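You operate a simulated robot arm through the tools that you are given. There is no shell and no other tool. Be economical: measure what you need, move in short steps, check, and stop when the job is done.

You run a simulated two-armed robot. Do the job below in one go: nothing can be reset, and whatever is moved stays where it is left.

Task
Pick up the yellow plastic box with one hand, pass it to the other hand and put it on the bed top. Fetch the white carton from the bed top and set it on top of the blue bolts box. Switch the white rocker on the red hub on. Pull the cabinet glass door open. The order is free. Set down upright: yellow plastic box.

Only the result counts: the job must be done as asked and must still hold three seconds after the hand-in. Knocking over, shifting, dropping, spilling or breaking anything else fails it.

Robot
Two 7-joint arms with two-finger parallel grippers on one trunk, on a base that drives. Base frame: it is fixed to the floor where the robot stands at the start and does not move with it; the origin is under the middle of the robot, x ahead of it, y to its left, z up. Lengths are in cm, angles in degrees, forces in N, time in s.
The left shoulder is at the start at [3, 11.9, 93.5], the right one opposite. With the tool pointing down near the work surface each hand reaches from about 10 to 56 cm from the robot's upright axis, wherever it stands, measured 20 degrees to its own side. Places, roughly: bed top [-90, 250, 40]; blue bolts box [-225, -25, 75]; cabinet glass door [-370, -280, 70]; white carton [-50, 250, 50]; white rocker on the red hub [-360, 280, 80]. Payload 3.43 kg a hand.
The tool frame of a hand sits at the grasp point between the pads (the TCP): z along the fingers, y along the line on which they close. The tips reach 3 cm beyond it. The gripper opens to 9.4 cm. The fingers are 2.8 cm wide and 1 cm thick; the gripper's body (5 by 9.6 cm) begins 5.5 cm behind the TCP.
Orientation is that of the tool frame in the base frame, as [roll, pitch, yaw] about the fixed x, y, z axes, in that order (R = Rz(yaw) Ry(pitch) Rx(roll)). With the fingers straight down and closing along the base's y, the tool's x points along the base's -x, its y along +y and its z along -z.

Tools
- The arms move only by the tool step_arm. It takes "left_moves", "right_moves" or both (then of equal length, played together; a hand with none holds still); each is a list of rows, each an object of numbers (a shift or turn left out is 0, a gripper value left out holds the last): "grip": the finger opening in cm, from 0 to 9.4; "tx", "ty", "tz": the shift along the tool's x, y, z in cm; "rx", "ry", "rz": the turn, a rotation vector about the tool's x, y, z in degrees. In form: [{"grip": .., "tx": .., "ty": .., "tz": .., "rx": .., "ry": .., "rz": ..}, ...]. A call has 1 to 10 rows; each row is the pose to reach, as a shift and turn from the pose commanded when the call began, along the tool's axes at that moment. Each row takes 0.2 s and may step no farther than 5 cm and 8.6 degrees from the row before; otherwise, or with a gripper value out of range, the whole call is refused. A pose out of reach is approached as far as the arm can. The call stops where the force on the tool passes 40 N (or 10 N more than at its start, if that is more) or the arm is blocked; 0.2 s more then pass. Each finger travels about 7.2 cm/s and halts on what it meets, pressing with about 25 N; the grip force reading is that of the motor and also rises with nothing between the fingers. The clock runs only during rows and for 0.2 s after the last one: add rows that repeat a pose to give the fingers time. The reply holds the time, the measured pose of the TCP, the force on the tool along the base axes, the opening and the grip force, in the units named above and with some noise, with the torque about the TCP (base axes, N m) and any sound that the robot's microphone picked up.
- Cameras (640 x 400 px; columns grow to the right, rows downward): "scene" is now at [3.41, -3.76, 163.47]; the picture's right is [-0.49, -0.87, 0.00], its down [-0.70, 0.40, -0.59] and it looks along [0.51, -0.29, -0.81] (base axes); focal length 257 px, centre (320, 200). "left" rides on the left gripper at [7.6, -1.4, -10.2] in its tool frame; the picture's right is [0.18, 0.98, 0.00], its down [-0.75, 0.14, -0.64] and it looks along [-0.63, 0.12, 0.77] (tool axes); focal length 243 px, centre (320, 200). "right" rides on the right gripper at [7.6, 1.4, -10.2] in its tool frame; the picture's right is [-0.18, 0.98, 0.00], its down [-0.75, -0.14, -0.64] and it looks along [-0.63, -0.12, 0.77] (tool axes); focal length 243 px, centre (320, 200). There is no depth. A picture from a camera that has moved, and an enlarged one, comes with that camera's place and axes in the base frame and with its lens.
- get_image(camera): a new picture of that camera. No time passes.
- lift_body(by): slides the trunk up (or, below 0, down) by that many cm; the arms and the scene camera ride with it, the base frame stays. It gives what a move gives, with no picture.
- drive_base(legs): drives the robot by 1 to 6 legs, each [ahead, turn to the left] in cm and degrees, along the robot's own axes; the way and the turn of a leg run together, so that a leg with both is an arc; at most 150 cm and 180 degrees a leg. The arms and the cameras ride along, it lands a little off, and it stops where it bumps. It gives what a move gives.
- head_to(pan, tilt): turns the head with the scene camera to pan (to the left, within 143 degrees either way) and tilt (down, from -29 to 69), counted from straight ahead of the robot. It gives what a move gives.
- close_up(camera, box): a new picture of the part [left, top, right, bottom] of that camera's present view, enlarged. No time passes.
- finish_job(): hands the job in; it is judged then, once.

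Go step by step. Nothing tells you exact positions but the pictures and the camera data: compare them with the known pose of the tool, close in by small moves and look again before you grip or let go. The budget is 165 turns and 122 pictures, counting those below and the enlarged ones. Unless the task says otherwise, let go and move clear before handing in, and close with one line.

The tools are called after "Request:" by a JSON object that holds its "op" and its "data". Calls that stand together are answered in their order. step_arm: Moves the arms, as the interface text tells. Its arguments: {"type":"object","properties":{"left_moves":{"type":"array","items":{"type":"object","properties":{"grip":{"type":"number"},"tx":{"type":"number"},"ty":{"type":"number"},"tz":{"type":"number"},"rx":{"type":"number"},"ry":{"type":"number"},"rz":{"type":"number"}}}},"right_moves":{"type":"array","items":{"type":"object","properties":{"grip":{"type":"number"},"tx":{"type":"number"},"ty":{"type":"number"},"tz":{"type":"number"},"rx":{"type":"number"},"ry":{"type":"number"},"rz":{"type":"number"}}}}},"required":[]} The other tools are called the same way: lift_body (by) slides the trunk up or down; drive_base (legs) drives the base; head_to (pan, tilt) turns the head that bears the scene camera; get_image (camera) takes a picture; close_up (camera, box) takes an enlarged picture of a part of a camera's view; finish_job () hands the job in.

At the start:

```text
time: 0.0
left_eef_pos: [42.83, -2.27, 104.01]
left_orientation: [180.0, 0.0, 180.0]
left_contact_force: [0.2, -0.1, 0.1]
left_torque: [0.0, -0.04, 0.02]
left_width: 9.41
left_gripper_force: 0.0
right_eef_pos: [34.46, -34.45, 99.92]
right_orientation: [-180.0, -0.1, -180.0]
right_contact_force: [0.4, -0.9, 0.1]
right_torque: [0.02, 0.0, 0.03]
right_width: 9.41
right_gripper_force: 0.1
trunk travel left (down, up): [-20.0, 21.0]
robot x, y, heading: [-0.11, -0.45, -0.1]
head pan, tilt: [-29.5, 53.9]
```

scene: 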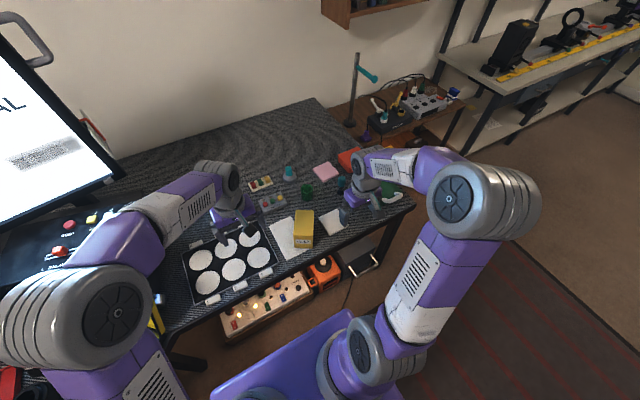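
right: 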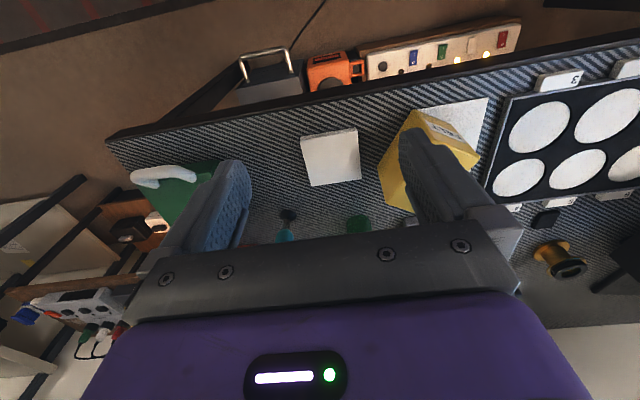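
left: 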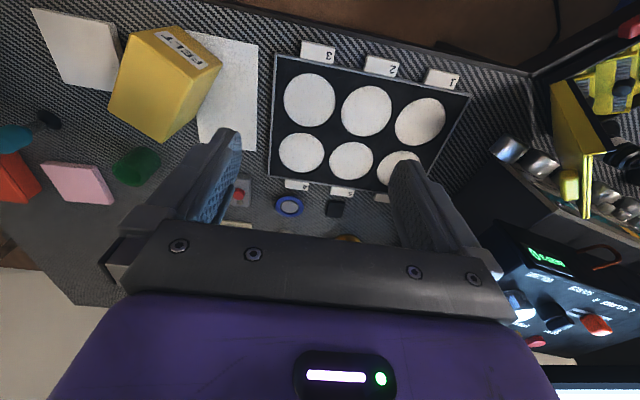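

The yellow box labelled "FELT" sits on the table ahead, near [47, -22]. I'll look closer before planning.

Request:
{"op": "close_up", "data": {"camera": "scene", "box": [180, 130, 420, 280]}}

Request:
{"op": "close_up", "data": {"camera": "left", "box": [0, 0, 280, 175]}}

```text
2.67 times, centred on (300, 205) of scene
camera zoom: at [3.41, -3.76, 163.47], right [-0.49, -0.87, 0.0], down [-0.7, 0.4, -0.59], along [0.51, -0.29, -0.81], focal length 684 px, centre (373, 187)
```

zoom: 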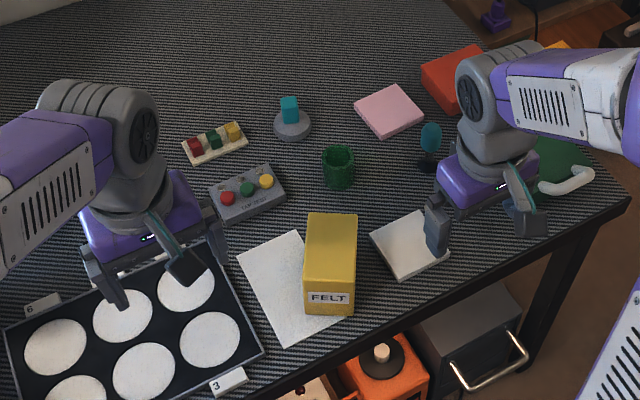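

```text
2.29 times, centred on (140, 88) of left
camera zoom: at [35.28, -3.76, 114.35], right [-0.18, 0.98, 0.0], down [0.75, 0.14, 0.64], along [0.63, 0.12, -0.77], focal length 555 px, centre (731, 457)
```

zoom: 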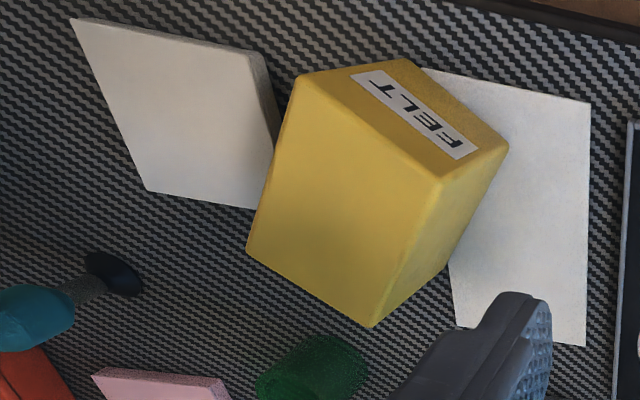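

The box is about 6.5 × 10.8 × 11 cm, centred at [47.5, -22] with its top at z ≈ 84. Its long axis points about -33°. I'll bring the right hand above its far half and move the left hand aside.

Request:
{"op": "step_arm", "data": {"right_moves": [{"tx": -3, "ty": 2.2, "tz": 0.6, "rz": 6.7}, {"tx": -6, "ty": 4.4, "tz": 1.2, "rz": 13.4}, {"tx": -9, "ty": 6.6, "tz": 1.8, "rz": 20.1}, {"tx": -12, "ty": 8.8, "tz": 2.4, "rz": 26.8}, {"tx": -15.1, "ty": 11, "tz": 3, "rz": 33.5}, {"tx": -15.1, "ty": 11, "tz": 3, "rz": 33.5}], "left_moves": [{"ty": 4}, {"ty": 8}, {"ty": 12}, {"ty": 16}, {"ty": 18}, {"ty": 18}]}}

Request:
{"op": "get_image", "data": {"camera": "right"}}

Request:
{"op": "close_up", "data": {"camera": "scene", "box": [180, 130, 420, 280]}}

```text
time: 1.4
left_eef_pos: [42.95, 15.81, 104.42]
left_orientation: [180.0, -0.1, 180.0]
left_contact_force: [-0.1, 0.0, -0.2]
left_torque: [0.03, -0.02, 0.01]
left_width: 9.4
left_gripper_force: 0.1
right_eef_pos: [49.19, -23.21, 97.16]
right_orientation: [180.0, 0.0, 146.3]
right_contact_force: [0.3, 0.1, 0.6]
right_torque: [0.04, -0.02, 0.01]
right_width: 9.41
right_gripper_force: 0.0
trunk travel left (down, up): [-20.0, 21.0]
robot x, y, heading: [-0.04, 0.02, -0.2]
head pan, tilt: [-29.5, 53.9]
```

```text
116 pictures are left
camera right: at [43.58, -17.78, 107.19], right [0.7, 0.72, 0.0], down [0.55, -0.54, 0.64], along [0.46, -0.45, -0.77], focal length 243 px, centre (320, 200)
```

right: 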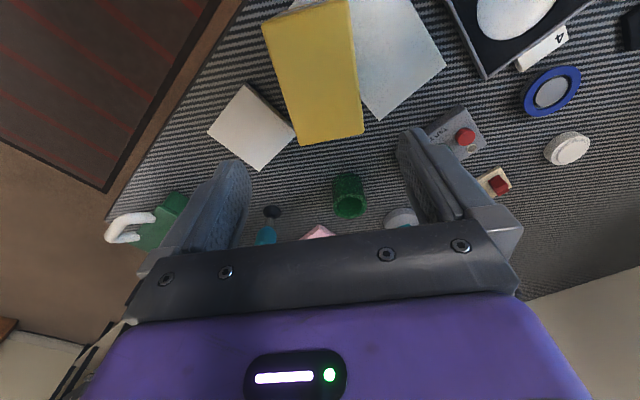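

```text
2.67 times, centred on (300, 205) of scene
camera zoom: at [3.34, -3.82, 163.48], right [-0.49, -0.87, 0.0], down [-0.7, 0.4, -0.59], along [0.51, -0.29, -0.81], focal length 684 px, centre (373, 187)
```

zoom: 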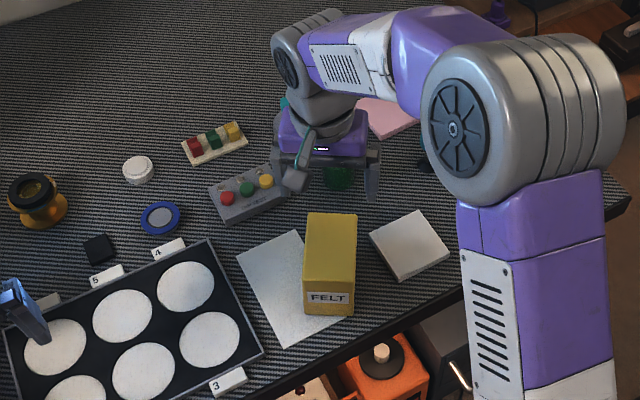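

The right hand is lined up over the far half of the box. I'll lower it and close.

Request:
{"op": "step_arm", "data": {"right_moves": [{"tx": -0.3, "tz": 4.5, "rz": -2}, {"tx": -0.3, "tz": 9, "rz": -2}, {"tx": -0.3, "tz": 13, "rz": -2}, {"tx": -0.3, "tz": 16.3, "rz": -2}, {"tx": -0.3, "tz": 16.3, "rz": -2}, {"tx": -0.3, "tz": 16.3, "rz": -2, "grip": 5.5}, {"tx": -0.3, "tz": 16.3, "rz": -2, "grip": 5.5}, {"tx": -0.3, "tz": 16.3, "rz": -2, "grip": 5.5}]}}

Request:
{"op": "get_image", "data": {"camera": "right"}}

```text
time: 3.2
left_eef_pos: [42.87, 15.77, 104.35]
left_orientation: [179.9, 0.0, 180.0]
left_contact_force: [0.1, -0.4, 0.3]
left_torque: [0.01, -0.02, 0.02]
left_width: 9.4
left_gripper_force: 0.1
right_eef_pos: [49.72, -23.58, 80.65]
right_orientation: [-180.0, 0.1, 148.5]
right_contact_force: [0.8, 2.0, 2.1]
right_torque: [0.16, -0.22, 0.03]
right_width: 7.43
right_gripper_force: 24.9
trunk travel left (down, up): [-20.0, 21.0]
robot x, y, heading: [0.39, 0.09, -0.3]
head pan, tilt: [-29.5, 53.9]
```

```text
114 pictures are left
camera right: at [43.97, -18.3, 90.71], right [0.67, 0.74, 0.0], down [0.57, -0.51, 0.64], along [0.48, -0.43, -0.77], focal length 243 px, centre (320, 200)
```

right: 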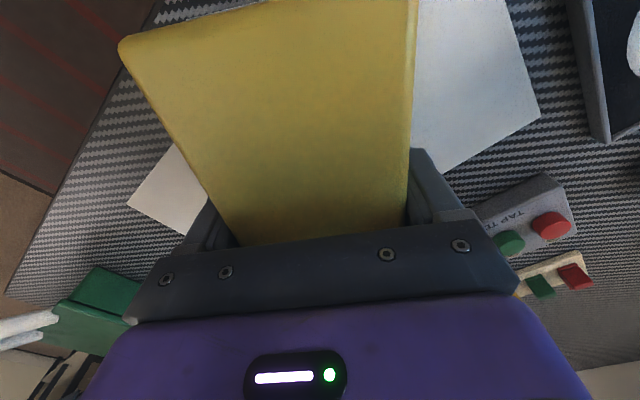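

The grip is firm at 7.4 cm. I'll lift the box clear.

Request:
{"op": "step_arm", "data": {"right_moves": [{"tz": -2}, {"tz": -5}, {"tz": -9}, {"tz": -13}, {"tz": -17}, {"tz": -20}, {"tz": -20}]}}

Request:
{"op": "get_image", "data": {"camera": "scene"}}

```text
time: 4.8
left_eef_pos: [43.01, 15.68, 104.35]
left_orientation: [-179.9, 0.0, -180.0]
left_contact_force: [0.0, 0.2, -0.6]
left_torque: [0.01, 0.0, -0.02]
left_width: 9.39
left_gripper_force: 0.2
right_eef_pos: [49.8, -23.56, 100.67]
right_orientation: [180.0, 0.0, 148.5]
right_contact_force: [-0.1, -0.4, -2.2]
right_torque: [-0.03, -0.05, -0.02]
right_width: 7.41
right_gripper_force: 24.8
trunk travel left (down, up): [-20.0, 21.0]
robot x, y, heading: [0.41, 0.14, -0.0]
head pan, tilt: [-29.5, 53.9]
```

```text
113 pictures are left
camera scene: at [3.47, -3.77, 163.47], right [-0.49, -0.87, 0.0], down [-0.7, 0.4, -0.59], along [0.51, -0.29, -0.81], focal length 257 px, centre (320, 200)
```

scene: 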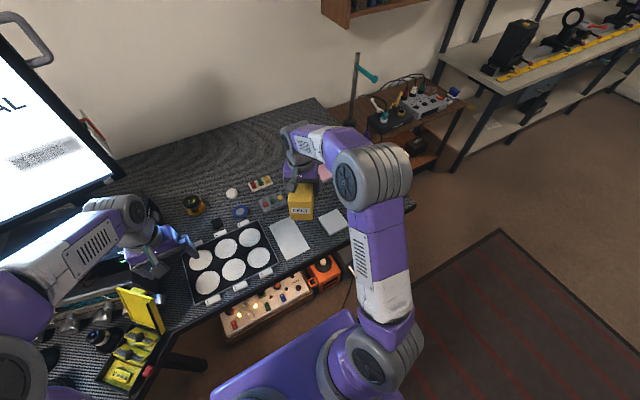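

The box is held and light. There is also a yellow item at the left of the table, so I'll check it to be sure which one is meant.

Request:
{"op": "close_up", "data": {"camera": "scene", "box": [60, 260, 220, 400]}}

Request:
{"op": "close_up", "data": {"camera": "scene", "box": [270, 160, 350, 230]}}

```text
2.86 times, centred on (140, 330) of scene
camera zoom: at [3.47, -3.77, 163.47], right [-0.49, -0.87, 0.0], down [-0.7, 0.4, -0.59], along [0.51, -0.29, -0.81], focal length 733 px, centre (834, -171)
```

zoom: 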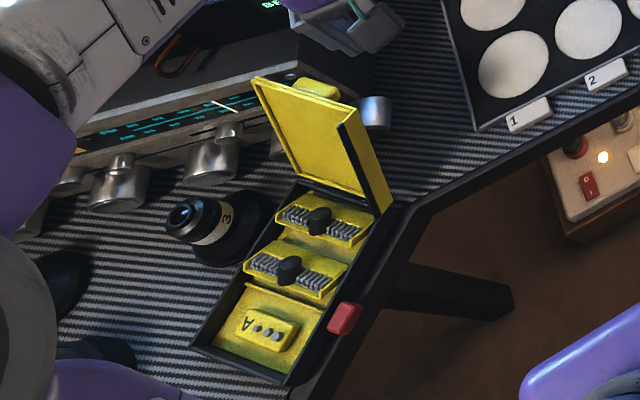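

```text
5.71 times, centred on (310, 195) of scene
camera zoom: at [3.47, -3.77, 163.47], right [-0.49, -0.87, 0.0], down [-0.7, 0.4, -0.59], along [0.51, -0.29, -0.81], focal length 1467 px, centre (377, 229)
```

zoom: 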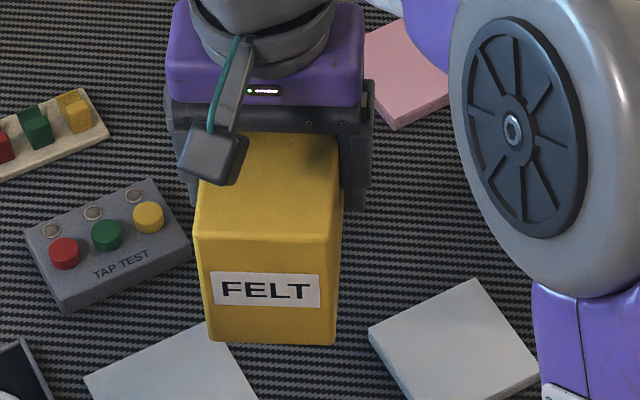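

The FELT box is the one. I'll turn the right hand so the box's long axis runs left-right in front of the robot, ready to pass it to the left hand.

Request:
{"op": "step_arm", "data": {"right_moves": [{"tx": 1.8, "ty": 0.8, "tz": -0.3, "rz": 8}, {"tx": 3.7, "ty": 1.6, "tz": -0.6, "rz": 16}, {"tx": 5.5, "ty": 2.4, "tz": -0.9, "rz": 24}, {"tx": 7.3, "ty": 3.2, "tz": -1.2, "rz": 32}, {"tx": 9.2, "ty": 4.0, "tz": -1.5, "rz": 40}, {"tx": 11, "ty": 4.8, "tz": -1.8, "rz": 48}, {"tx": 12.8, "ty": 5.6, "tz": -2, "rz": 56}, {"tx": 12.8, "ty": 5.6, "tz": -2, "rz": 56}]}}

Request:
{"op": "get_image", "data": {"camera": "scene"}}

```text
time: 6.6
left_eef_pos: [43.05, 15.73, 104.26]
left_orientation: [-179.9, 0.0, -179.9]
left_contact_force: [-0.5, -0.3, 0.3]
left_torque: [-0.01, 0.01, -0.02]
left_width: 9.4
left_gripper_force: 0.2
right_eef_pos: [41.87, -12.13, 102.67]
right_orientation: [-180.0, 0.0, 92.5]
right_contact_force: [-0.2, 0.0, -1.8]
right_torque: [-0.02, 0.01, -0.02]
right_width: 7.41
right_gripper_force: 24.6
trunk travel left (down, up): [-20.0, 21.0]
robot x, y, heading: [0.1, -0.04, 0.3]
head pan, tilt: [-29.5, 53.9]
```

```text
110 pictures are left
camera scene: at [3.46, -3.79, 163.47], right [-0.49, -0.87, 0.0], down [-0.7, 0.4, -0.59], along [0.51, -0.29, -0.81], focal length 257 px, centre (320, 200)
```

scene: 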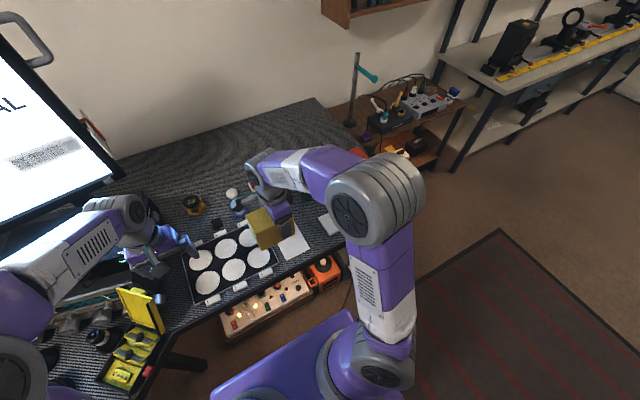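

The right camera overhangs the box's left end, so the left hand will come in from the left, tilted about 22° below horizontal. I'll rotate the left hand first.

Request:
{"op": "step_arm", "data": {"left_moves": [{"ty": 1, "rz": -8.5}, {"ty": 2, "rz": -17}, {"ty": 3, "rz": -25.5}, {"ty": 4, "rz": -34}, {"ty": 5, "rz": -42.5}, {"ty": 6, "rz": -51}, {"ty": 7, "rz": -59.5}, {"ty": 8, "rz": -68}, {"ty": 9, "rz": -76.5}, {"ty": 10, "rz": -85}]}}

Request:
{"op": "step_arm", "data": {"left_moves": [{"ry": 8.5}, {"ry": 17}, {"ry": 25.5}, {"ry": 34}, {"ry": 42.5}, {"ry": 51}, {"ry": 59.5}, {"ry": 68}, {"ry": 68}]}}

Request:
{"op": "get_image", "data": {"camera": "left"}}

Request:
{"op": "head_to", "data": {"pan": 0, "tilt": 55}}

Request:
{"op": "get_image", "data": {"camera": "scene"}}

```text
time: 8.8
left_eef_pos: [42.91, 25.73, 104.03]
left_orientation: [179.9, 0.0, -94.8]
left_contact_force: [0.6, 0.2, 0.4]
left_torque: [-0.01, -0.03, 0.0]
left_width: 9.4
left_gripper_force: 0.0
right_eef_pos: [42.09, -12.14, 102.57]
right_orientation: [179.9, 0.0, 92.6]
right_contact_force: [0.0, 0.1, -2.7]
right_torque: [-0.03, 0.02, -0.01]
right_width: 7.41
right_gripper_force: 24.8
trunk travel left (down, up): [-20.0, 21.0]
robot x, y, heading: [0.4, 0.23, -0.0]
head pan, tilt: [-29.5, 53.9]
```

```text
time: 10.8
left_eef_pos: [42.82, 25.67, 104.05]
left_orientation: [-180.0, -68.2, -95.0]
left_contact_force: [0.8, 0.8, 0.3]
left_torque: [0.01, 0.01, 0.04]
left_width: 9.38
left_gripper_force: 0.0
right_eef_pos: [41.86, -12.29, 102.72]
right_orientation: [180.0, 0.0, 92.5]
right_contact_force: [-0.7, -0.6, -3.2]
right_torque: [-0.02, 0.02, 0.01]
right_width: 7.42
right_gripper_force: 25.6
trunk travel left (down, up): [-20.0, 21.0]
robot x, y, heading: [-0.06, -0.09, 0.0]
head pan, tilt: [-29.5, 53.9]
```

```text
109 pictures are left
camera left: at [44.88, 32.21, 114.99], right [-0.99, 0.02, 0.17], down [-0.06, 0.89, -0.46], along [-0.16, -0.46, -0.87], focal length 243 px, centre (320, 200)
```

left: 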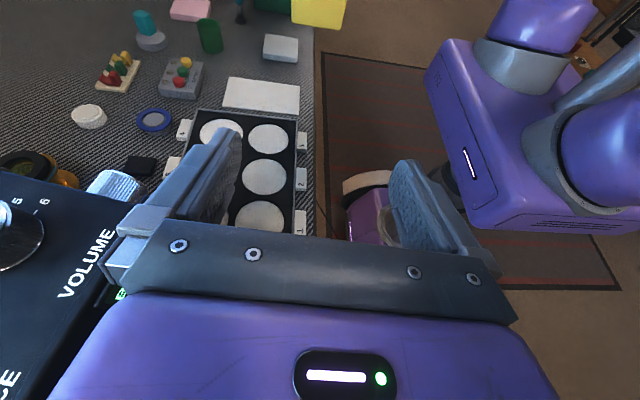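

```text
time: 11.7
left_eef_pos: [42.9, 25.78, 104.02]
left_orientation: [-179.9, -68.0, -94.9]
left_contact_force: [0.5, 0.2, -0.5]
left_torque: [0.0, -0.03, -0.02]
left_width: 9.35
left_gripper_force: 0.1
right_eef_pos: [41.99, -12.2, 102.72]
right_orientation: [-180.0, 0.0, 92.6]
right_contact_force: [0.4, 0.1, -2.8]
right_torque: [-0.05, 0.0, 0.01]
right_width: 7.44
right_gripper_force: 24.8
trunk travel left (down, up): [-20.0, 21.0]
robot x, y, heading: [-0.19, 0.08, 0.0]
head pan, tilt: [0.0, 55.0]
```

```text
108 pictures are left
camera scene: at [4.27, -0.16, 163.33], right [0.0, -1.0, 0.0], down [-0.82, 0.0, -0.57], along [0.57, 0.0, -0.82], focal length 257 px, centre (320, 200)
```

scene: 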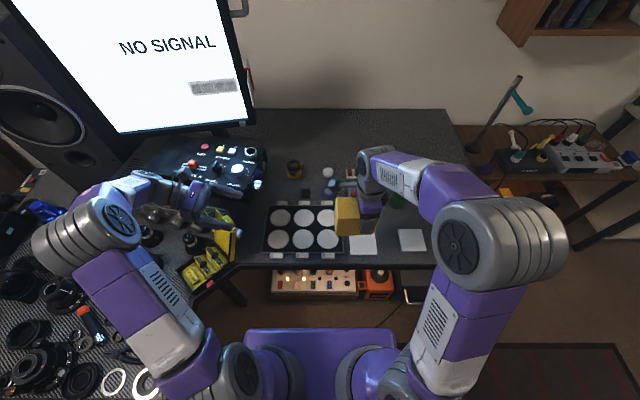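

The left hand reached the tilted pose. I'll align it to the box axis and bring it to a spot short of the box's left end.

Request:
{"op": "step_arm", "data": {"left_moves": [{"tx": 1.8, "ty": -0.14, "tz": 3.5, "rx": 1.4, "rz": -0.6}, {"tx": 3.6, "ty": -0.28, "tz": 7, "rx": 2.8, "rz": -1.1}, {"tx": 5.4, "ty": -0.4, "tz": 10.6, "rx": 4.2, "rz": -1.7}, {"tx": 7.2, "ty": -0.55, "tz": 14.1, "rx": 5.6, "rz": -2.2}, {"tx": 9, "ty": -0.7, "tz": 17.6, "rx": 6.9, "rz": -2.8}, {"tx": 9, "ty": -0.7, "tz": 17.6, "rx": 6.9, "rz": -2.8}]}}

Request:
{"op": "get_image", "data": {"camera": "left"}}

Request:
{"op": "close_up", "data": {"camera": "scene", "box": [220, 120, 460, 270]}}

```text
time: 13.1
left_eef_pos: [41.98, 5.82, 106.0]
left_orientation: [179.9, -68.1, -87.4]
left_contact_force: [0.3, 0.0, -0.4]
left_torque: [0.0, 0.01, -0.01]
left_width: 9.4
left_gripper_force: 0.1
right_eef_pos: [41.88, -12.02, 102.77]
right_orientation: [-180.0, 0.0, 92.5]
right_contact_force: [-0.3, 1.3, -1.7]
right_torque: [-0.05, -0.03, 0.0]
right_width: 7.42
right_gripper_force: 24.9
trunk travel left (down, up): [-20.0, 21.0]
robot x, y, heading: [-0.18, -0.0, 0.2]
head pan, tilt: [0.0, 55.0]
```

```text
107 pictures are left
camera left: at [43.17, 12.65, 116.99], right [-0.98, -0.11, 0.17], down [-0.18, 0.87, -0.46], along [-0.1, -0.48, -0.87], focal length 243 px, centre (320, 200)
```

left: 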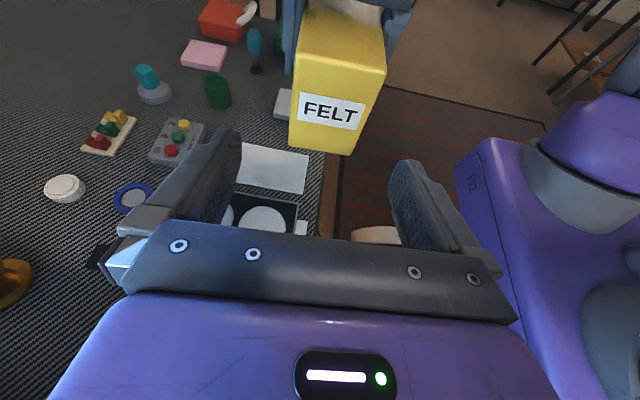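

```text
2.67 times, centred on (340, 195) of scene
camera zoom: at [4.28, -0.09, 163.33], right [0.0, -1.0, 0.0], down [-0.82, 0.0, -0.57], along [0.57, 0.0, -0.82], focal length 684 px, centre (267, 213)
```

zoom: 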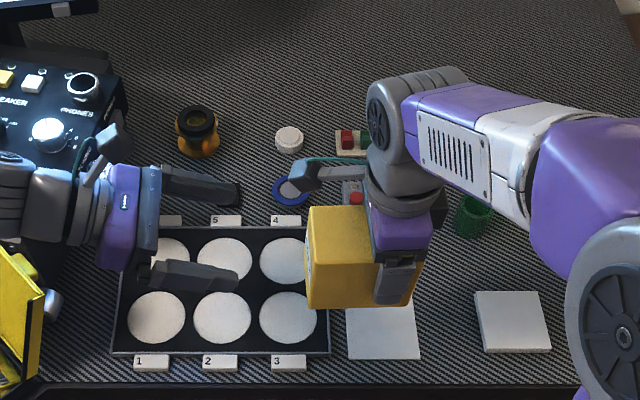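

Everything lines up. I'll move the left hand in along its finger axis and close on the box.

Request:
{"op": "step_arm", "data": {"left_moves": [{"ty": 0.8, "tz": 3.5}, {"ty": 0.8, "tz": 7}, {"ty": 0.8, "tz": 10}, {"ty": 0.8, "tz": 12}, {"ty": 0.8, "tz": 13.6}, {"ty": 0.8, "tz": 13.6}]}}

Request:
{"op": "close_up", "data": {"camera": "scene", "box": [260, 150, 420, 250]}}

Request:
{"op": "get_image", "data": {"camera": "left"}}

```text
time: 14.5
left_eef_pos: [41.76, -6.7, 100.74]
left_orientation: [-180.0, -68.1, -87.6]
left_contact_force: [-0.7, 0.2, 0.0]
left_torque: [0.0, 0.0, -0.02]
left_width: 9.39
left_gripper_force: 0.1
right_eef_pos: [41.97, -12.25, 102.59]
right_orientation: [-180.0, 0.0, 92.5]
right_contact_force: [-0.6, -1.0, -2.2]
right_torque: [-0.08, 0.01, -0.02]
right_width: 7.43
right_gripper_force: 24.9
trunk travel left (down, up): [-20.0, 21.0]
robot x, y, heading: [0.05, 0.04, -0.1]
head pan, tilt: [0.0, 55.0]
```

```text
4.00 times, centred on (340, 200) of scene
camera zoom: at [4.26, -0.13, 163.33], right [0.0, -1.0, 0.0], down [-0.82, 0.0, -0.57], along [0.57, 0.0, -0.82], focal length 1027 px, centre (240, 200)
```

zoom: 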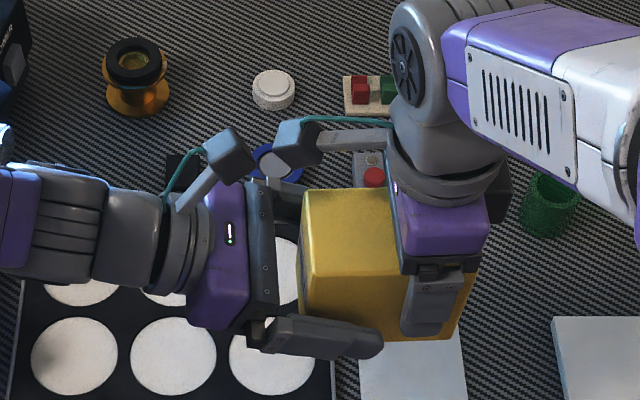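

```text
104 pictures are left
camera left: at [42.87, 0.07, 111.65], right [-0.98, -0.11, 0.17], down [-0.18, 0.87, -0.46], along [-0.1, -0.48, -0.87], focal length 243 px, centre (320, 200)
```

left: 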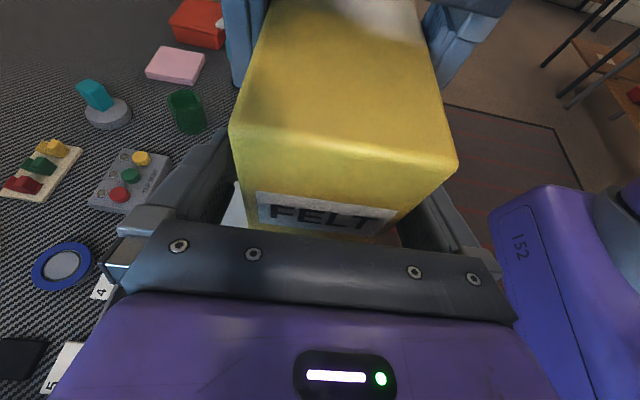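

The left fingers straddle the box and stay clear of the right hand. I'll close the left hand, then open the right one and lift it straight up.

Request:
{"op": "step_arm", "data": {"left_moves": [{"grip": 7}, {"grip": 5.5}, {"grip": 5.5}, {"grip": 5.5}, {"grip": 5.5}]}}

```text
time: 15.7
left_eef_pos: [41.65, -6.53, 100.65]
left_orientation: [179.9, -68.0, -87.5]
left_contact_force: [-2.4, -1.4, 0.1]
left_torque: [-0.03, -0.06, 0.09]
left_width: 7.45
left_gripper_force: 25.2
right_eef_pos: [41.88, -12.29, 102.74]
right_orientation: [179.9, 0.0, 92.5]
right_contact_force: [2.8, 0.5, -2.1]
right_torque: [-0.02, 0.02, -0.23]
right_width: 7.42
right_gripper_force: 25.2
trunk travel left (down, up): [-20.0, 21.0]
robot x, y, heading: [-0.13, 0.05, -0.0]
head pan, tilt: [0.0, 55.0]
```

Both hands hold the box. I'll release the right.

Request:
{"op": "step_arm", "data": {"right_moves": [{"grip": 9.4}, {"grip": 9.4}, {"grip": 9.4}, {"grip": 9.4, "tz": -4}, {"grip": 9.4, "tz": -8, "tx": -1}, {"grip": 9.4, "tz": -12, "tx": -4}, {"grip": 9.4, "tz": -13, "tx": -8.5}, {"grip": 9.4, "tz": -13, "tx": -13}, {"grip": 9.4, "tz": -13, "tx": -17}]}}

Request:
{"op": "head_to", "data": {"pan": 140, "tilt": 25}}

Request:
{"op": "get_image", "data": {"camera": "scene"}}

Request:
{"op": "get_image", "data": {"camera": "left"}}

```text
time: 17.7
left_eef_pos: [41.75, -6.69, 100.68]
left_orientation: [179.9, -68.0, -87.6]
left_contact_force: [-0.2, -0.1, 0.5]
left_torque: [0.05, -0.02, -0.03]
left_width: 7.45
left_gripper_force: 25.0
right_eef_pos: [42.51, -29.23, 115.59]
right_orientation: [179.9, 0.0, 92.5]
right_contact_force: [0.3, 0.2, 0.3]
right_torque: [0.04, -0.01, 0.0]
right_width: 9.4
right_gripper_force: 0.1
trunk travel left (down, up): [-20.0, 21.0]
robot x, y, heading: [0.42, 0.19, 0.2]
head pan, tilt: [0.0, 55.0]
```

```text
time: 20.0
left_eef_pos: [41.77, -6.68, 100.69]
left_orientation: [179.9, -68.0, -87.6]
left_contact_force: [0.5, 0.6, 0.2]
left_torque: [0.1, 0.01, 0.01]
left_width: 7.43
left_gripper_force: 25.4
right_eef_pos: [42.62, -29.1, 115.59]
right_orientation: [-179.9, 0.0, 92.4]
right_contact_force: [0.4, -0.1, 0.0]
right_torque: [0.0, 0.0, -0.03]
right_width: 9.38
right_gripper_force: 0.1
trunk travel left (down, up): [-20.0, 21.0]
robot x, y, heading: [0.21, 0.01, -0.2]
head pan, tilt: [140.0, 25.0]
```

```text
103 pictures are left
camera scene: at [-9.99, 5.77, 167.73], right [0.64, 0.77, 0.0], down [0.32, -0.27, -0.91], along [-0.69, 0.58, -0.42], focal length 257 px, centre (320, 200)
```

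scene: 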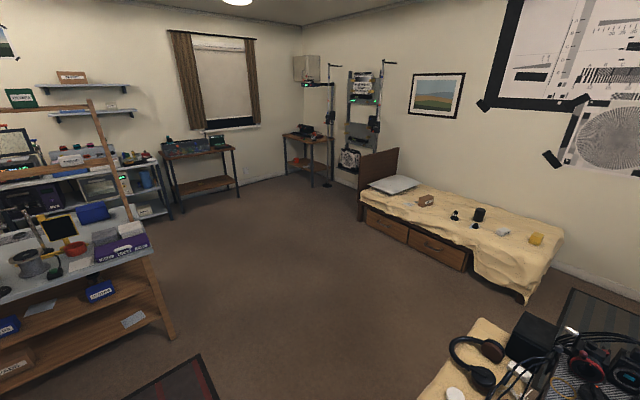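

```text
102 pictures are left
camera left: at [42.88, 0.09, 111.64], right [-0.98, -0.11, 0.17], down [-0.18, 0.87, -0.46], along [-0.1, -0.48, -0.87], focal length 243 px, centre (320, 200)
```

left: 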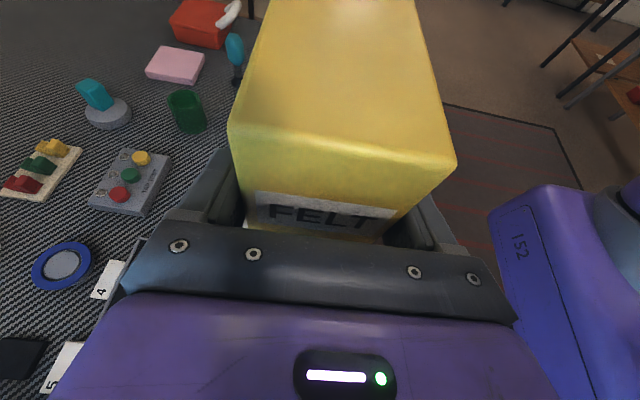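

The handover worked. The bed is behind to the left, and I'll zoom in on it and on the rest of the room.

Request:
{"op": "close_up", "data": {"camera": "scene", "box": [340, 140, 580, 310]}}

Request:
{"op": "close_up", "data": {"camera": "scene", "box": [0, 70, 340, 300]}}

Request:
{"op": "head_to", "data": {"pan": 90, "tilt": 40}}

Request:
{"op": "get_image", "data": {"camera": "scene"}}

Request:
{"op": "head_to", "data": {"pan": -140, "tilt": 30}}

Request:
{"op": "get_image", "data": {"camera": "scene"}}

```text
2.35 times, centred on (460, 225) of scene
camera zoom: at [-9.99, 5.77, 167.73], right [0.64, 0.77, 0.0], down [0.32, -0.27, -0.91], along [-0.69, 0.58, -0.42], focal length 604 px, centre (-9, 141)
```

zoom: 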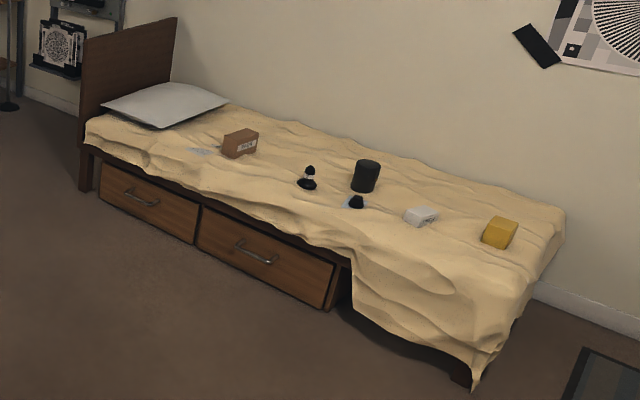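

```text
1.74 times, centred on (170, 185) of scene
camera zoom: at [-9.99, 5.77, 167.73], right [0.64, 0.77, 0.0], down [0.32, -0.27, -0.91], along [-0.69, 0.58, -0.42], focal length 446 px, centre (581, 226)
```

zoom: 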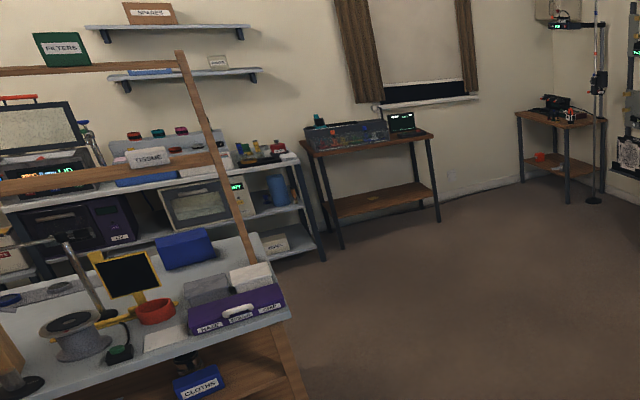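

```text
time: 21.1
left_eef_pos: [41.75, -6.58, 100.58]
left_orientation: [180.0, -68.0, -87.5]
left_contact_force: [-0.5, -0.2, -0.9]
left_torque: [0.13, -0.02, 0.01]
left_width: 7.41
left_gripper_force: 24.8
right_eef_pos: [42.63, -29.13, 115.59]
right_orientation: [-179.9, 0.0, 92.5]
right_contact_force: [-1.1, 0.1, 0.1]
right_torque: [-0.02, 0.01, 0.0]
right_width: 9.38
right_gripper_force: 0.1
trunk travel left (down, up): [-20.0, 21.0]
robot x, y, heading: [0.02, -0.15, 0.2]
head pan, tilt: [90.0, 40.0]
```

```text
99 pictures are left
camera scene: at [-2.95, 8.35, 165.4], right [1.0, 0.0, 0.0], down [0.0, -0.64, -0.77], along [0.0, 0.77, -0.64], focal length 257 px, centre (320, 200)
```

scene: 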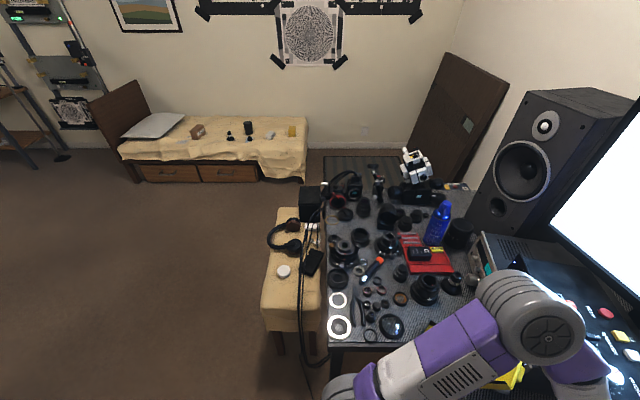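

```text
time: 24.4
left_eef_pos: [41.73, -6.59, 100.61]
left_orientation: [-180.0, -68.0, -87.5]
left_contact_force: [-0.4, -0.4, 0.1]
left_torque: [0.06, 0.0, 0.01]
left_width: 7.42
left_gripper_force: 25.3
right_eef_pos: [42.59, -29.14, 115.55]
right_orientation: [-180.0, 0.0, 92.5]
right_contact_force: [-0.4, 0.8, 0.2]
right_torque: [-0.01, 0.0, -0.02]
right_width: 9.41
right_gripper_force: 0.0
trunk travel left (down, up): [-20.0, 21.0]
robot x, y, heading: [-0.19, 0.08, -0.1]
head pan, tilt: [-140.0, 30.0]
```

```text
98 pictures are left
camera scene: at [-9.87, -5.97, 166.94], right [-0.64, 0.77, 0.0], down [0.38, 0.32, -0.87], along [-0.66, -0.56, -0.5], focal length 257 px, centre (320, 200)
```

scene: 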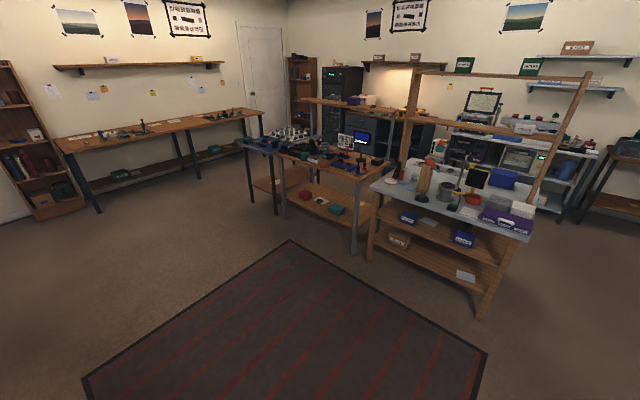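

The bed's near edge is at y ≈ 220. The white carton is near [-55, 258] and the other small items are near y ≈ 255–278. I'll back away from the table, turn left and drive toward the bed.

Request:
{"op": "drive_base", "data": {"legs": [[-80, 0], [0, 90], [140, 0]]}}

Request:
{"op": "head_to", "data": {"pan": 0, "tilt": 40}}

Request:
{"op": "get_image", "data": {"camera": "scene"}}

```text
time: 39.3
left_eef_pos: [-77.46, 184.04, 100.68]
left_orientation: [179.9, -68.0, 3.7]
left_contact_force: [0.6, -0.1, -0.5]
left_torque: [0.01, 0.09, 0.02]
left_width: 7.44
left_gripper_force: 25.1
right_eef_pos: [-54.97, 185.38, 115.52]
right_orientation: [-180.0, 0.0, -176.3]
right_contact_force: [0.8, -0.4, 0.4]
right_torque: [0.03, 0.05, 0.04]
right_width: 9.39
right_gripper_force: 0.1
trunk travel left (down, up): [-20.0, 21.0]
robot x, y, heading: [-83.09, 142.43, 91.4]
head pan, tilt: [-140.0, 30.0]
```

```text
time: 41.5
left_eef_pos: [-77.37, 184.1, 100.74]
left_orientation: [180.0, -68.1, 3.7]
left_contact_force: [0.4, -0.8, 0.0]
left_torque: [-0.02, 0.05, 0.02]
left_width: 7.43
left_gripper_force: 25.2
right_eef_pos: [-54.94, 185.36, 115.47]
right_orientation: [179.9, -0.1, -176.3]
right_contact_force: [1.1, 0.1, 0.4]
right_torque: [-0.04, -0.01, 0.0]
right_width: 9.41
right_gripper_force: 0.1
trunk travel left (down, up): [-20.0, 21.0]
robot x, y, heading: [-83.3, 142.44, 91.4]
head pan, tilt: [0.0, 40.0]
```

```text
97 pictures are left
camera scene: at [-83.19, 147.57, 165.4], right [1.0, 0.02, 0.0], down [0.01, -0.64, -0.77], along [-0.02, 0.77, -0.64], focal length 257 px, centre (320, 200)
```

scene: 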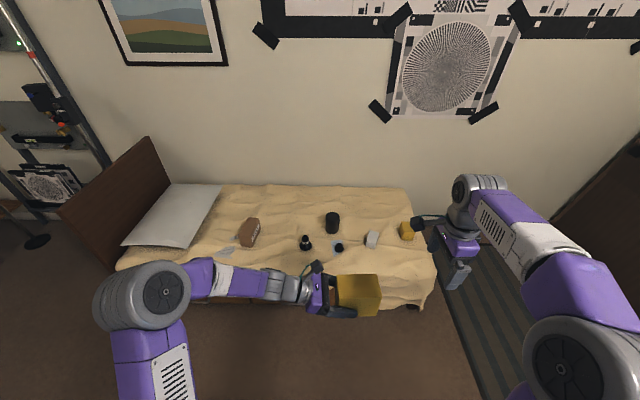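

I'll move closer and lower the trunk, then look at the bed surface under the box.

Request:
{"op": "drive_base", "data": {"legs": [[48, -1]]}}

Request:
{"op": "step_arm", "data": {"right_moves": [{"rx": 8, "tx": -2}, {"rx": 8, "tx": -4}]}}

Request:
{"op": "get_image", "data": {"camera": "right"}}

Request:
{"op": "head_to", "data": {"pan": 0, "tilt": 60}}

Request:
{"op": "get_image", "data": {"camera": "scene"}}

```text
time: 44.4
left_eef_pos: [-76.99, 232.79, 100.71]
left_orientation: [179.9, -68.0, 2.6]
left_contact_force: [-1.2, 0.8, 0.1]
left_torque: [0.01, 0.1, -0.03]
left_width: 7.4
left_gripper_force: 24.8
right_eef_pos: [-54.51, 233.57, 115.6]
right_orientation: [180.0, 0.0, -177.5]
right_contact_force: [0.7, 0.8, -0.5]
right_torque: [-0.01, -0.01, 0.01]
right_width: 9.39
right_gripper_force: 0.1
trunk travel left (down, up): [-20.0, 21.0]
robot x, y, heading: [-84.04, 190.73, 90.2]
head pan, tilt: [0.0, 40.0]
```

```text
time: 45.0
left_eef_pos: [-77.04, 232.57, 100.71]
left_orientation: [-179.9, -68.0, 2.4]
left_contact_force: [-0.9, 0.5, -0.2]
left_torque: [-0.02, 0.07, 0.06]
left_width: 7.42
left_gripper_force: 25.0
right_eef_pos: [-50.41, 233.54, 115.3]
right_orientation: [-172.0, 0.0, -177.6]
right_contact_force: [-0.2, -1.0, -0.8]
right_torque: [0.04, 0.05, 0.02]
right_width: 9.39
right_gripper_force: 0.1
trunk travel left (down, up): [-20.0, 21.0]
robot x, y, heading: [-83.91, 191.09, 90.1]
head pan, tilt: [0.0, 40.0]
```

```text
96 pictures are left
camera right: at [-58.14, 236.25, 125.4], right [0.14, 0.98, -0.14], down [0.76, -0.02, 0.66], along [0.64, -0.2, -0.74], focal length 243 px, centre (320, 200)
```

right: 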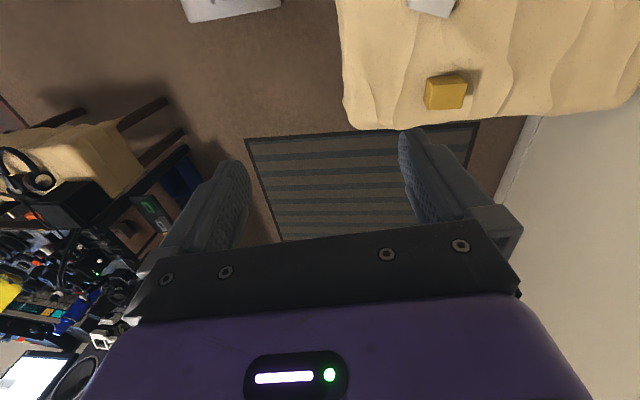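

```text
time: 45.8
left_eef_pos: [-76.97, 232.63, 100.75]
left_orientation: [-180.0, -68.1, 2.5]
left_contact_force: [0.0, -0.5, -0.2]
left_torque: [-0.02, 0.09, 0.01]
left_width: 7.41
left_gripper_force: 25.0
right_eef_pos: [-50.37, 233.71, 115.51]
right_orientation: [-171.9, -0.1, -177.4]
right_contact_force: [-0.1, -0.9, -0.3]
right_torque: [0.0, 0.02, -0.02]
right_width: 9.41
right_gripper_force: 0.0
trunk travel left (down, up): [-20.0, 21.0]
robot x, y, heading: [-83.31, 191.26, 90.1]
head pan, tilt: [0.0, 60.0]
```

```text
95 pictures are left
camera scene: at [-83.59, 194.44, 162.73], right [1.0, 0.0, 0.0], down [0.0, -0.87, -0.5], along [0.0, 0.5, -0.87], focal length 257 px, centre (320, 200)
```

scene: 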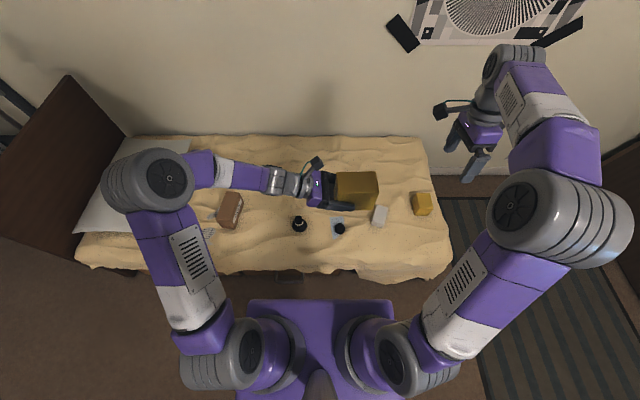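

The near half of the bed between the spool at [-94, 250] and the lens at [-75, 247] is free. I'll set the box there, around [-85, 235]. Lowering the trunk first.

Request:
{"op": "lift_body", "data": {"by": -20}}

Request:
{"op": "step_arm", "data": {"left_moves": [{"tx": -4.6, "tz": -0.4}, {"tx": -8.7, "tz": -1.5}, {"tx": -13, "tz": -1}, {"tx": -13, "tz": -1}]}}

Request:
{"op": "close_up", "data": {"camera": "scene", "box": [180, 120, 480, 300]}}

Request:
{"op": "get_image", "data": {"camera": "left"}}

```text
time: 48.0
left_eef_pos: [-77.14, 232.58, 80.63]
left_orientation: [-180.0, -68.0, 2.5]
left_contact_force: [0.0, -0.2, 0.1]
left_torque: [0.03, 0.09, -0.03]
left_width: 7.43
left_gripper_force: 25.9
right_eef_pos: [-50.44, 233.68, 95.45]
right_orientation: [-172.0, -0.1, -177.4]
right_contact_force: [0.0, -0.2, -0.1]
right_torque: [0.01, 0.03, -0.01]
right_width: 9.39
right_gripper_force: 0.0
trunk travel left (down, up): [0.0, 41.0]
robot x, y, heading: [-83.65, 190.87, 89.9]
head pan, tilt: [0.0, 60.0]
```

```text
time: 49.0
left_eef_pos: [-82.85, 232.43, 69.1]
left_orientation: [-179.9, -67.9, 2.5]
left_contact_force: [-0.4, -0.1, 0.5]
left_torque: [0.01, 0.13, 0.05]
left_width: 7.42
left_gripper_force: 25.1
right_eef_pos: [-50.49, 233.65, 95.48]
right_orientation: [-172.0, 0.0, -177.5]
right_contact_force: [0.7, 0.2, 0.5]
right_torque: [0.02, 0.04, 0.02]
right_width: 9.43
right_gripper_force: 0.1
trunk travel left (down, up): [0.0, 41.0]
robot x, y, heading: [-83.78, 190.7, 90.1]
head pan, tilt: [0.0, 60.0]
```

```text
2.13 times, centred on (330, 210) of scene
camera zoom: at [-83.59, 194.44, 142.73], right [1.0, 0.0, 0.0], down [0.0, -0.87, -0.5], along [0.0, 0.5, -0.87], focal length 548 px, centre (299, 179)
```

zoom: 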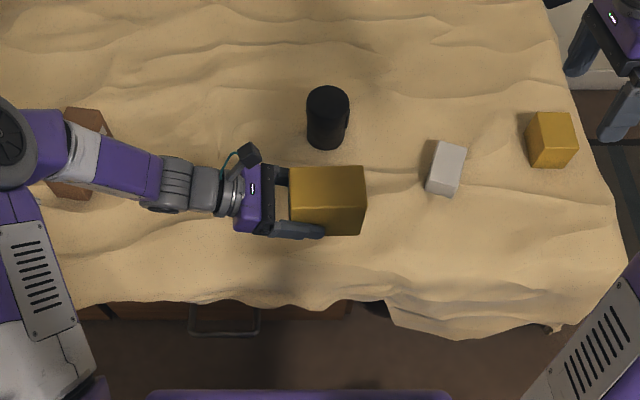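

```text
93 pictures are left
camera left: at [-89.54, 233.61, 80.06], right [0.11, -0.98, 0.17], down [-0.87, -0.18, -0.46], along [0.48, -0.1, -0.87], focal length 243 px, centre (320, 200)
```

left: 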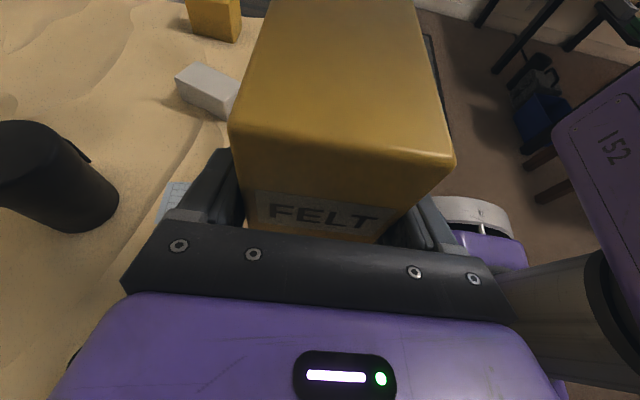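

The box is level over the target area. I'll descend to just above the bed and shift slightly left and forward.

Request:
{"op": "step_arm", "data": {"left_moves": [{"tx": -4.3, "ty": -0.5, "tz": 0.4}, {"tx": -8.6, "ty": -1, "tz": 0.8}, {"tx": -12.9, "ty": -1.5, "tz": 1.2}, {"tx": -17.2, "ty": -2.2, "tz": 1.7}, {"tx": -21.3, "ty": -2.2, "tz": 2.1}, {"tx": -21.3, "ty": -2.2, "tz": 2.1}]}}

Request:
{"op": "get_image", "data": {"camera": "left"}}

Request:
{"op": "close_up", "data": {"camera": "scene", "box": [220, 150, 420, 280]}}

```text
time: 50.4
left_eef_pos: [-88.96, 234.21, 48.79]
left_orientation: [-179.6, -68.3, 1.9]
left_contact_force: [2.9, 0.9, 21.9]
left_torque: [-0.15, 0.03, -0.02]
left_width: 7.41
left_gripper_force: 25.6
right_eef_pos: [-50.33, 233.59, 95.54]
right_orientation: [-172.1, 0.0, -177.5]
right_contact_force: [0.2, -0.5, 0.8]
right_torque: [-0.03, 0.02, -0.02]
right_width: 9.41
right_gripper_force: 0.1
trunk travel left (down, up): [0.0, 41.0]
robot x, y, heading: [-83.79, 190.87, 90.1]
head pan, tilt: [0.0, 60.0]
```

```text
92 pictures are left
camera left: at [-95.69, 235.35, 59.67], right [0.11, -0.98, 0.17], down [-0.87, -0.18, -0.46], along [0.48, -0.1, -0.87], focal length 243 px, centre (320, 200)
```

left: 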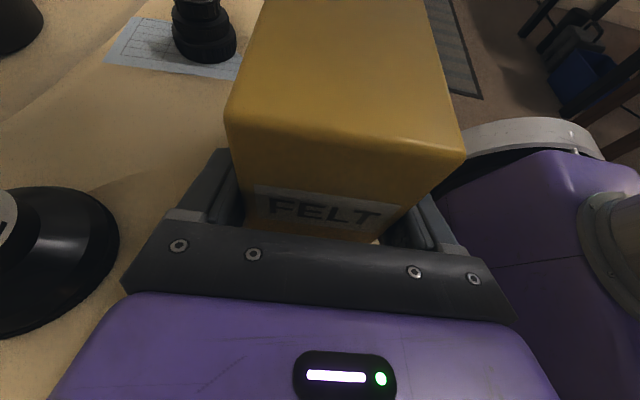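

```text
3.08 times, centred on (320, 215) of scene
camera zoom: at [-83.56, 194.29, 142.76], right [1.0, 0.0, 0.0], down [0.0, -0.87, -0.5], along [0.0, 0.5, -0.87], focal length 790 px, centre (320, 154)
```

zoom: 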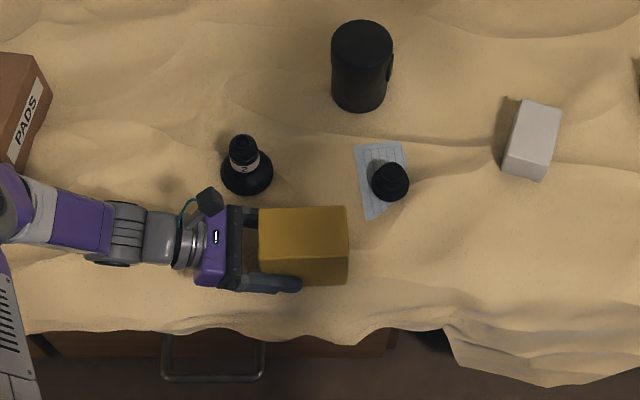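

The box is touching the bed with about 22 N of load. I'll ease off, open and back the hand out along its finger axis.

Request:
{"op": "step_arm", "data": {"left_moves": [{"tx": 0.3}, {"tx": 0.3, "grip": 8}, {"tx": 0.3, "grip": 9.4}, {"tx": 0.3, "grip": 9.4}, {"tx": 0.3, "grip": 9.4}]}}

Request:
{"op": "get_image", "data": {"camera": "left"}}

```text
time: 51.6
left_eef_pos: [-88.94, 234.21, 48.86]
left_orientation: [-180.0, -68.0, 2.5]
left_contact_force: [-0.6, -0.2, 0.0]
left_torque: [-0.03, -0.01, 0.01]
left_width: 9.41
left_gripper_force: 0.0
right_eef_pos: [-50.31, 233.57, 95.59]
right_orientation: [-172.0, -0.1, -177.5]
right_contact_force: [-0.5, -0.1, 0.5]
right_torque: [0.02, -0.04, 0.04]
right_width: 9.4
right_gripper_force: 0.1
trunk travel left (down, up): [0.0, 41.0]
robot x, y, heading: [-83.72, 190.87, 89.9]
head pan, tilt: [0.0, 60.0]
```

```text
90 pictures are left
camera left: at [-95.62, 235.35, 59.77], right [0.11, -0.98, 0.17], down [-0.87, -0.18, -0.46], along [0.48, -0.1, -0.87], focal length 243 px, centre (320, 200)
```

left: 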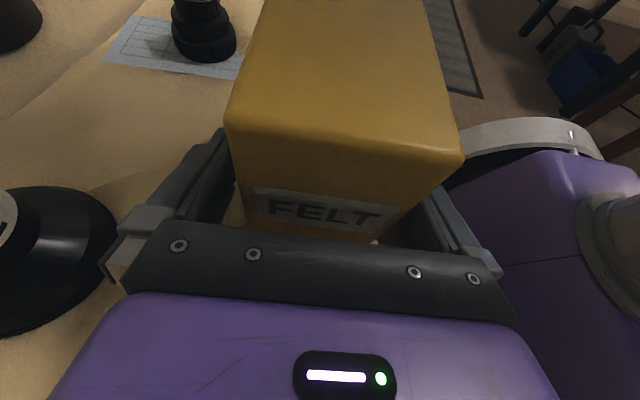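

Released and the box stands. I'll back out, then raise the left hand.

Request:
{"op": "step_arm", "data": {"left_moves": [{"tz": -3}, {"tz": -6}, {"tz": -9.5}, {"tz": -9.5, "tx": 5}, {"tz": -9.5, "tx": 10}, {"tz": -9.5, "tx": 15}, {"tz": -9.5, "tx": 20}, {"tz": -9.5, "tx": 25}]}}

Request:
{"op": "get_image", "data": {"camera": "scene"}}

```text
time: 53.4
left_eef_pos: [-88.3, 234.12, 75.58]
left_orientation: [179.8, -68.0, 2.5]
left_contact_force: [-0.3, 0.5, -0.4]
left_torque: [-0.04, -0.01, -0.02]
left_width: 9.38
left_gripper_force: 0.1
right_eef_pos: [-50.43, 233.53, 95.48]
right_orientation: [-172.0, 0.0, -177.5]
right_contact_force: [0.0, -1.4, -0.2]
right_torque: [-0.01, 0.02, -0.03]
right_width: 9.42
right_gripper_force: 0.0
trunk travel left (down, up): [0.0, 41.0]
robot x, y, heading: [-83.72, 191.22, 90.2]
head pan, tilt: [0.0, 60.0]
```

```text
89 pictures are left
camera scene: at [-83.56, 194.39, 142.73], right [1.0, 0.0, 0.0], down [0.0, -0.87, -0.5], along [0.0, 0.5, -0.87], focal length 257 px, centre (320, 200)
```

scene: 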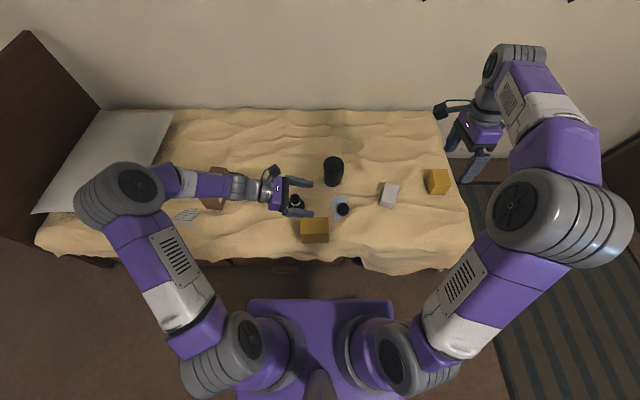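

The yellow box stands on the bed, upright and released. Next is the white carton near [-54, 252], so I'll tuck the right hand in and shift the base to the right.

Request:
{"op": "step_arm", "data": {"right_moves": [{"tx": 4, "rx": -8}, {"tx": 8, "rx": -8}, {"tx": 12, "rx": -8}, {"tx": 15, "rx": -8}]}}

Request:
{"op": "drive_base", "data": {"legs": [[-32, 0], [0, -90], [24, 0], [0, 90]]}}

Request:
{"op": "get_image", "data": {"camera": "scene"}}

```text
time: 54.4
left_eef_pos: [-88.41, 234.16, 75.6]
left_orientation: [-180.0, -67.9, 2.6]
left_contact_force: [0.4, -0.1, 0.2]
left_torque: [0.03, 0.0, 0.0]
left_width: 9.39
left_gripper_force: 0.1
right_eef_pos: [-65.59, 233.06, 95.31]
right_orientation: [-180.0, 0.0, -177.4]
right_contact_force: [0.1, -1.2, -0.1]
right_torque: [-0.01, 0.01, -0.01]
right_width: 9.42
right_gripper_force: 0.1
trunk travel left (down, up): [0.0, 41.0]
robot x, y, heading: [-83.6, 190.76, 89.8]
head pan, tilt: [0.0, 60.0]
```

```text
time: 65.5
left_eef_pos: [-67.16, 203.48, 75.53]
left_orientation: [179.9, -67.9, 5.8]
left_contact_force: [-0.5, -0.3, -0.5]
left_torque: [0.03, -0.01, 0.02]
left_width: 9.39
left_gripper_force: 0.1
right_eef_pos: [-44.29, 203.67, 95.42]
right_orientation: [179.9, 0.0, -174.1]
right_contact_force: [-0.1, 0.2, 0.5]
right_torque: [-0.02, 0.01, 0.01]
right_width: 9.39
right_gripper_force: 0.0
trunk travel left (down, up): [0.0, 41.0]
robot x, y, heading: [-59.7, 160.47, 93.5]
head pan, tilt: [0.0, 60.0]
```

```text
88 pictures are left
camera scene: at [-60.06, 164.06, 142.73], right [1.0, 0.06, 0.0], down [0.05, -0.86, -0.5], along [-0.03, 0.5, -0.87], focal length 257 px, centre (320, 200)
```

scene: 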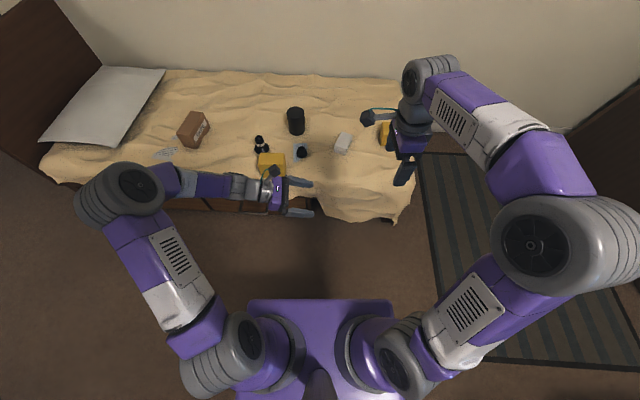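

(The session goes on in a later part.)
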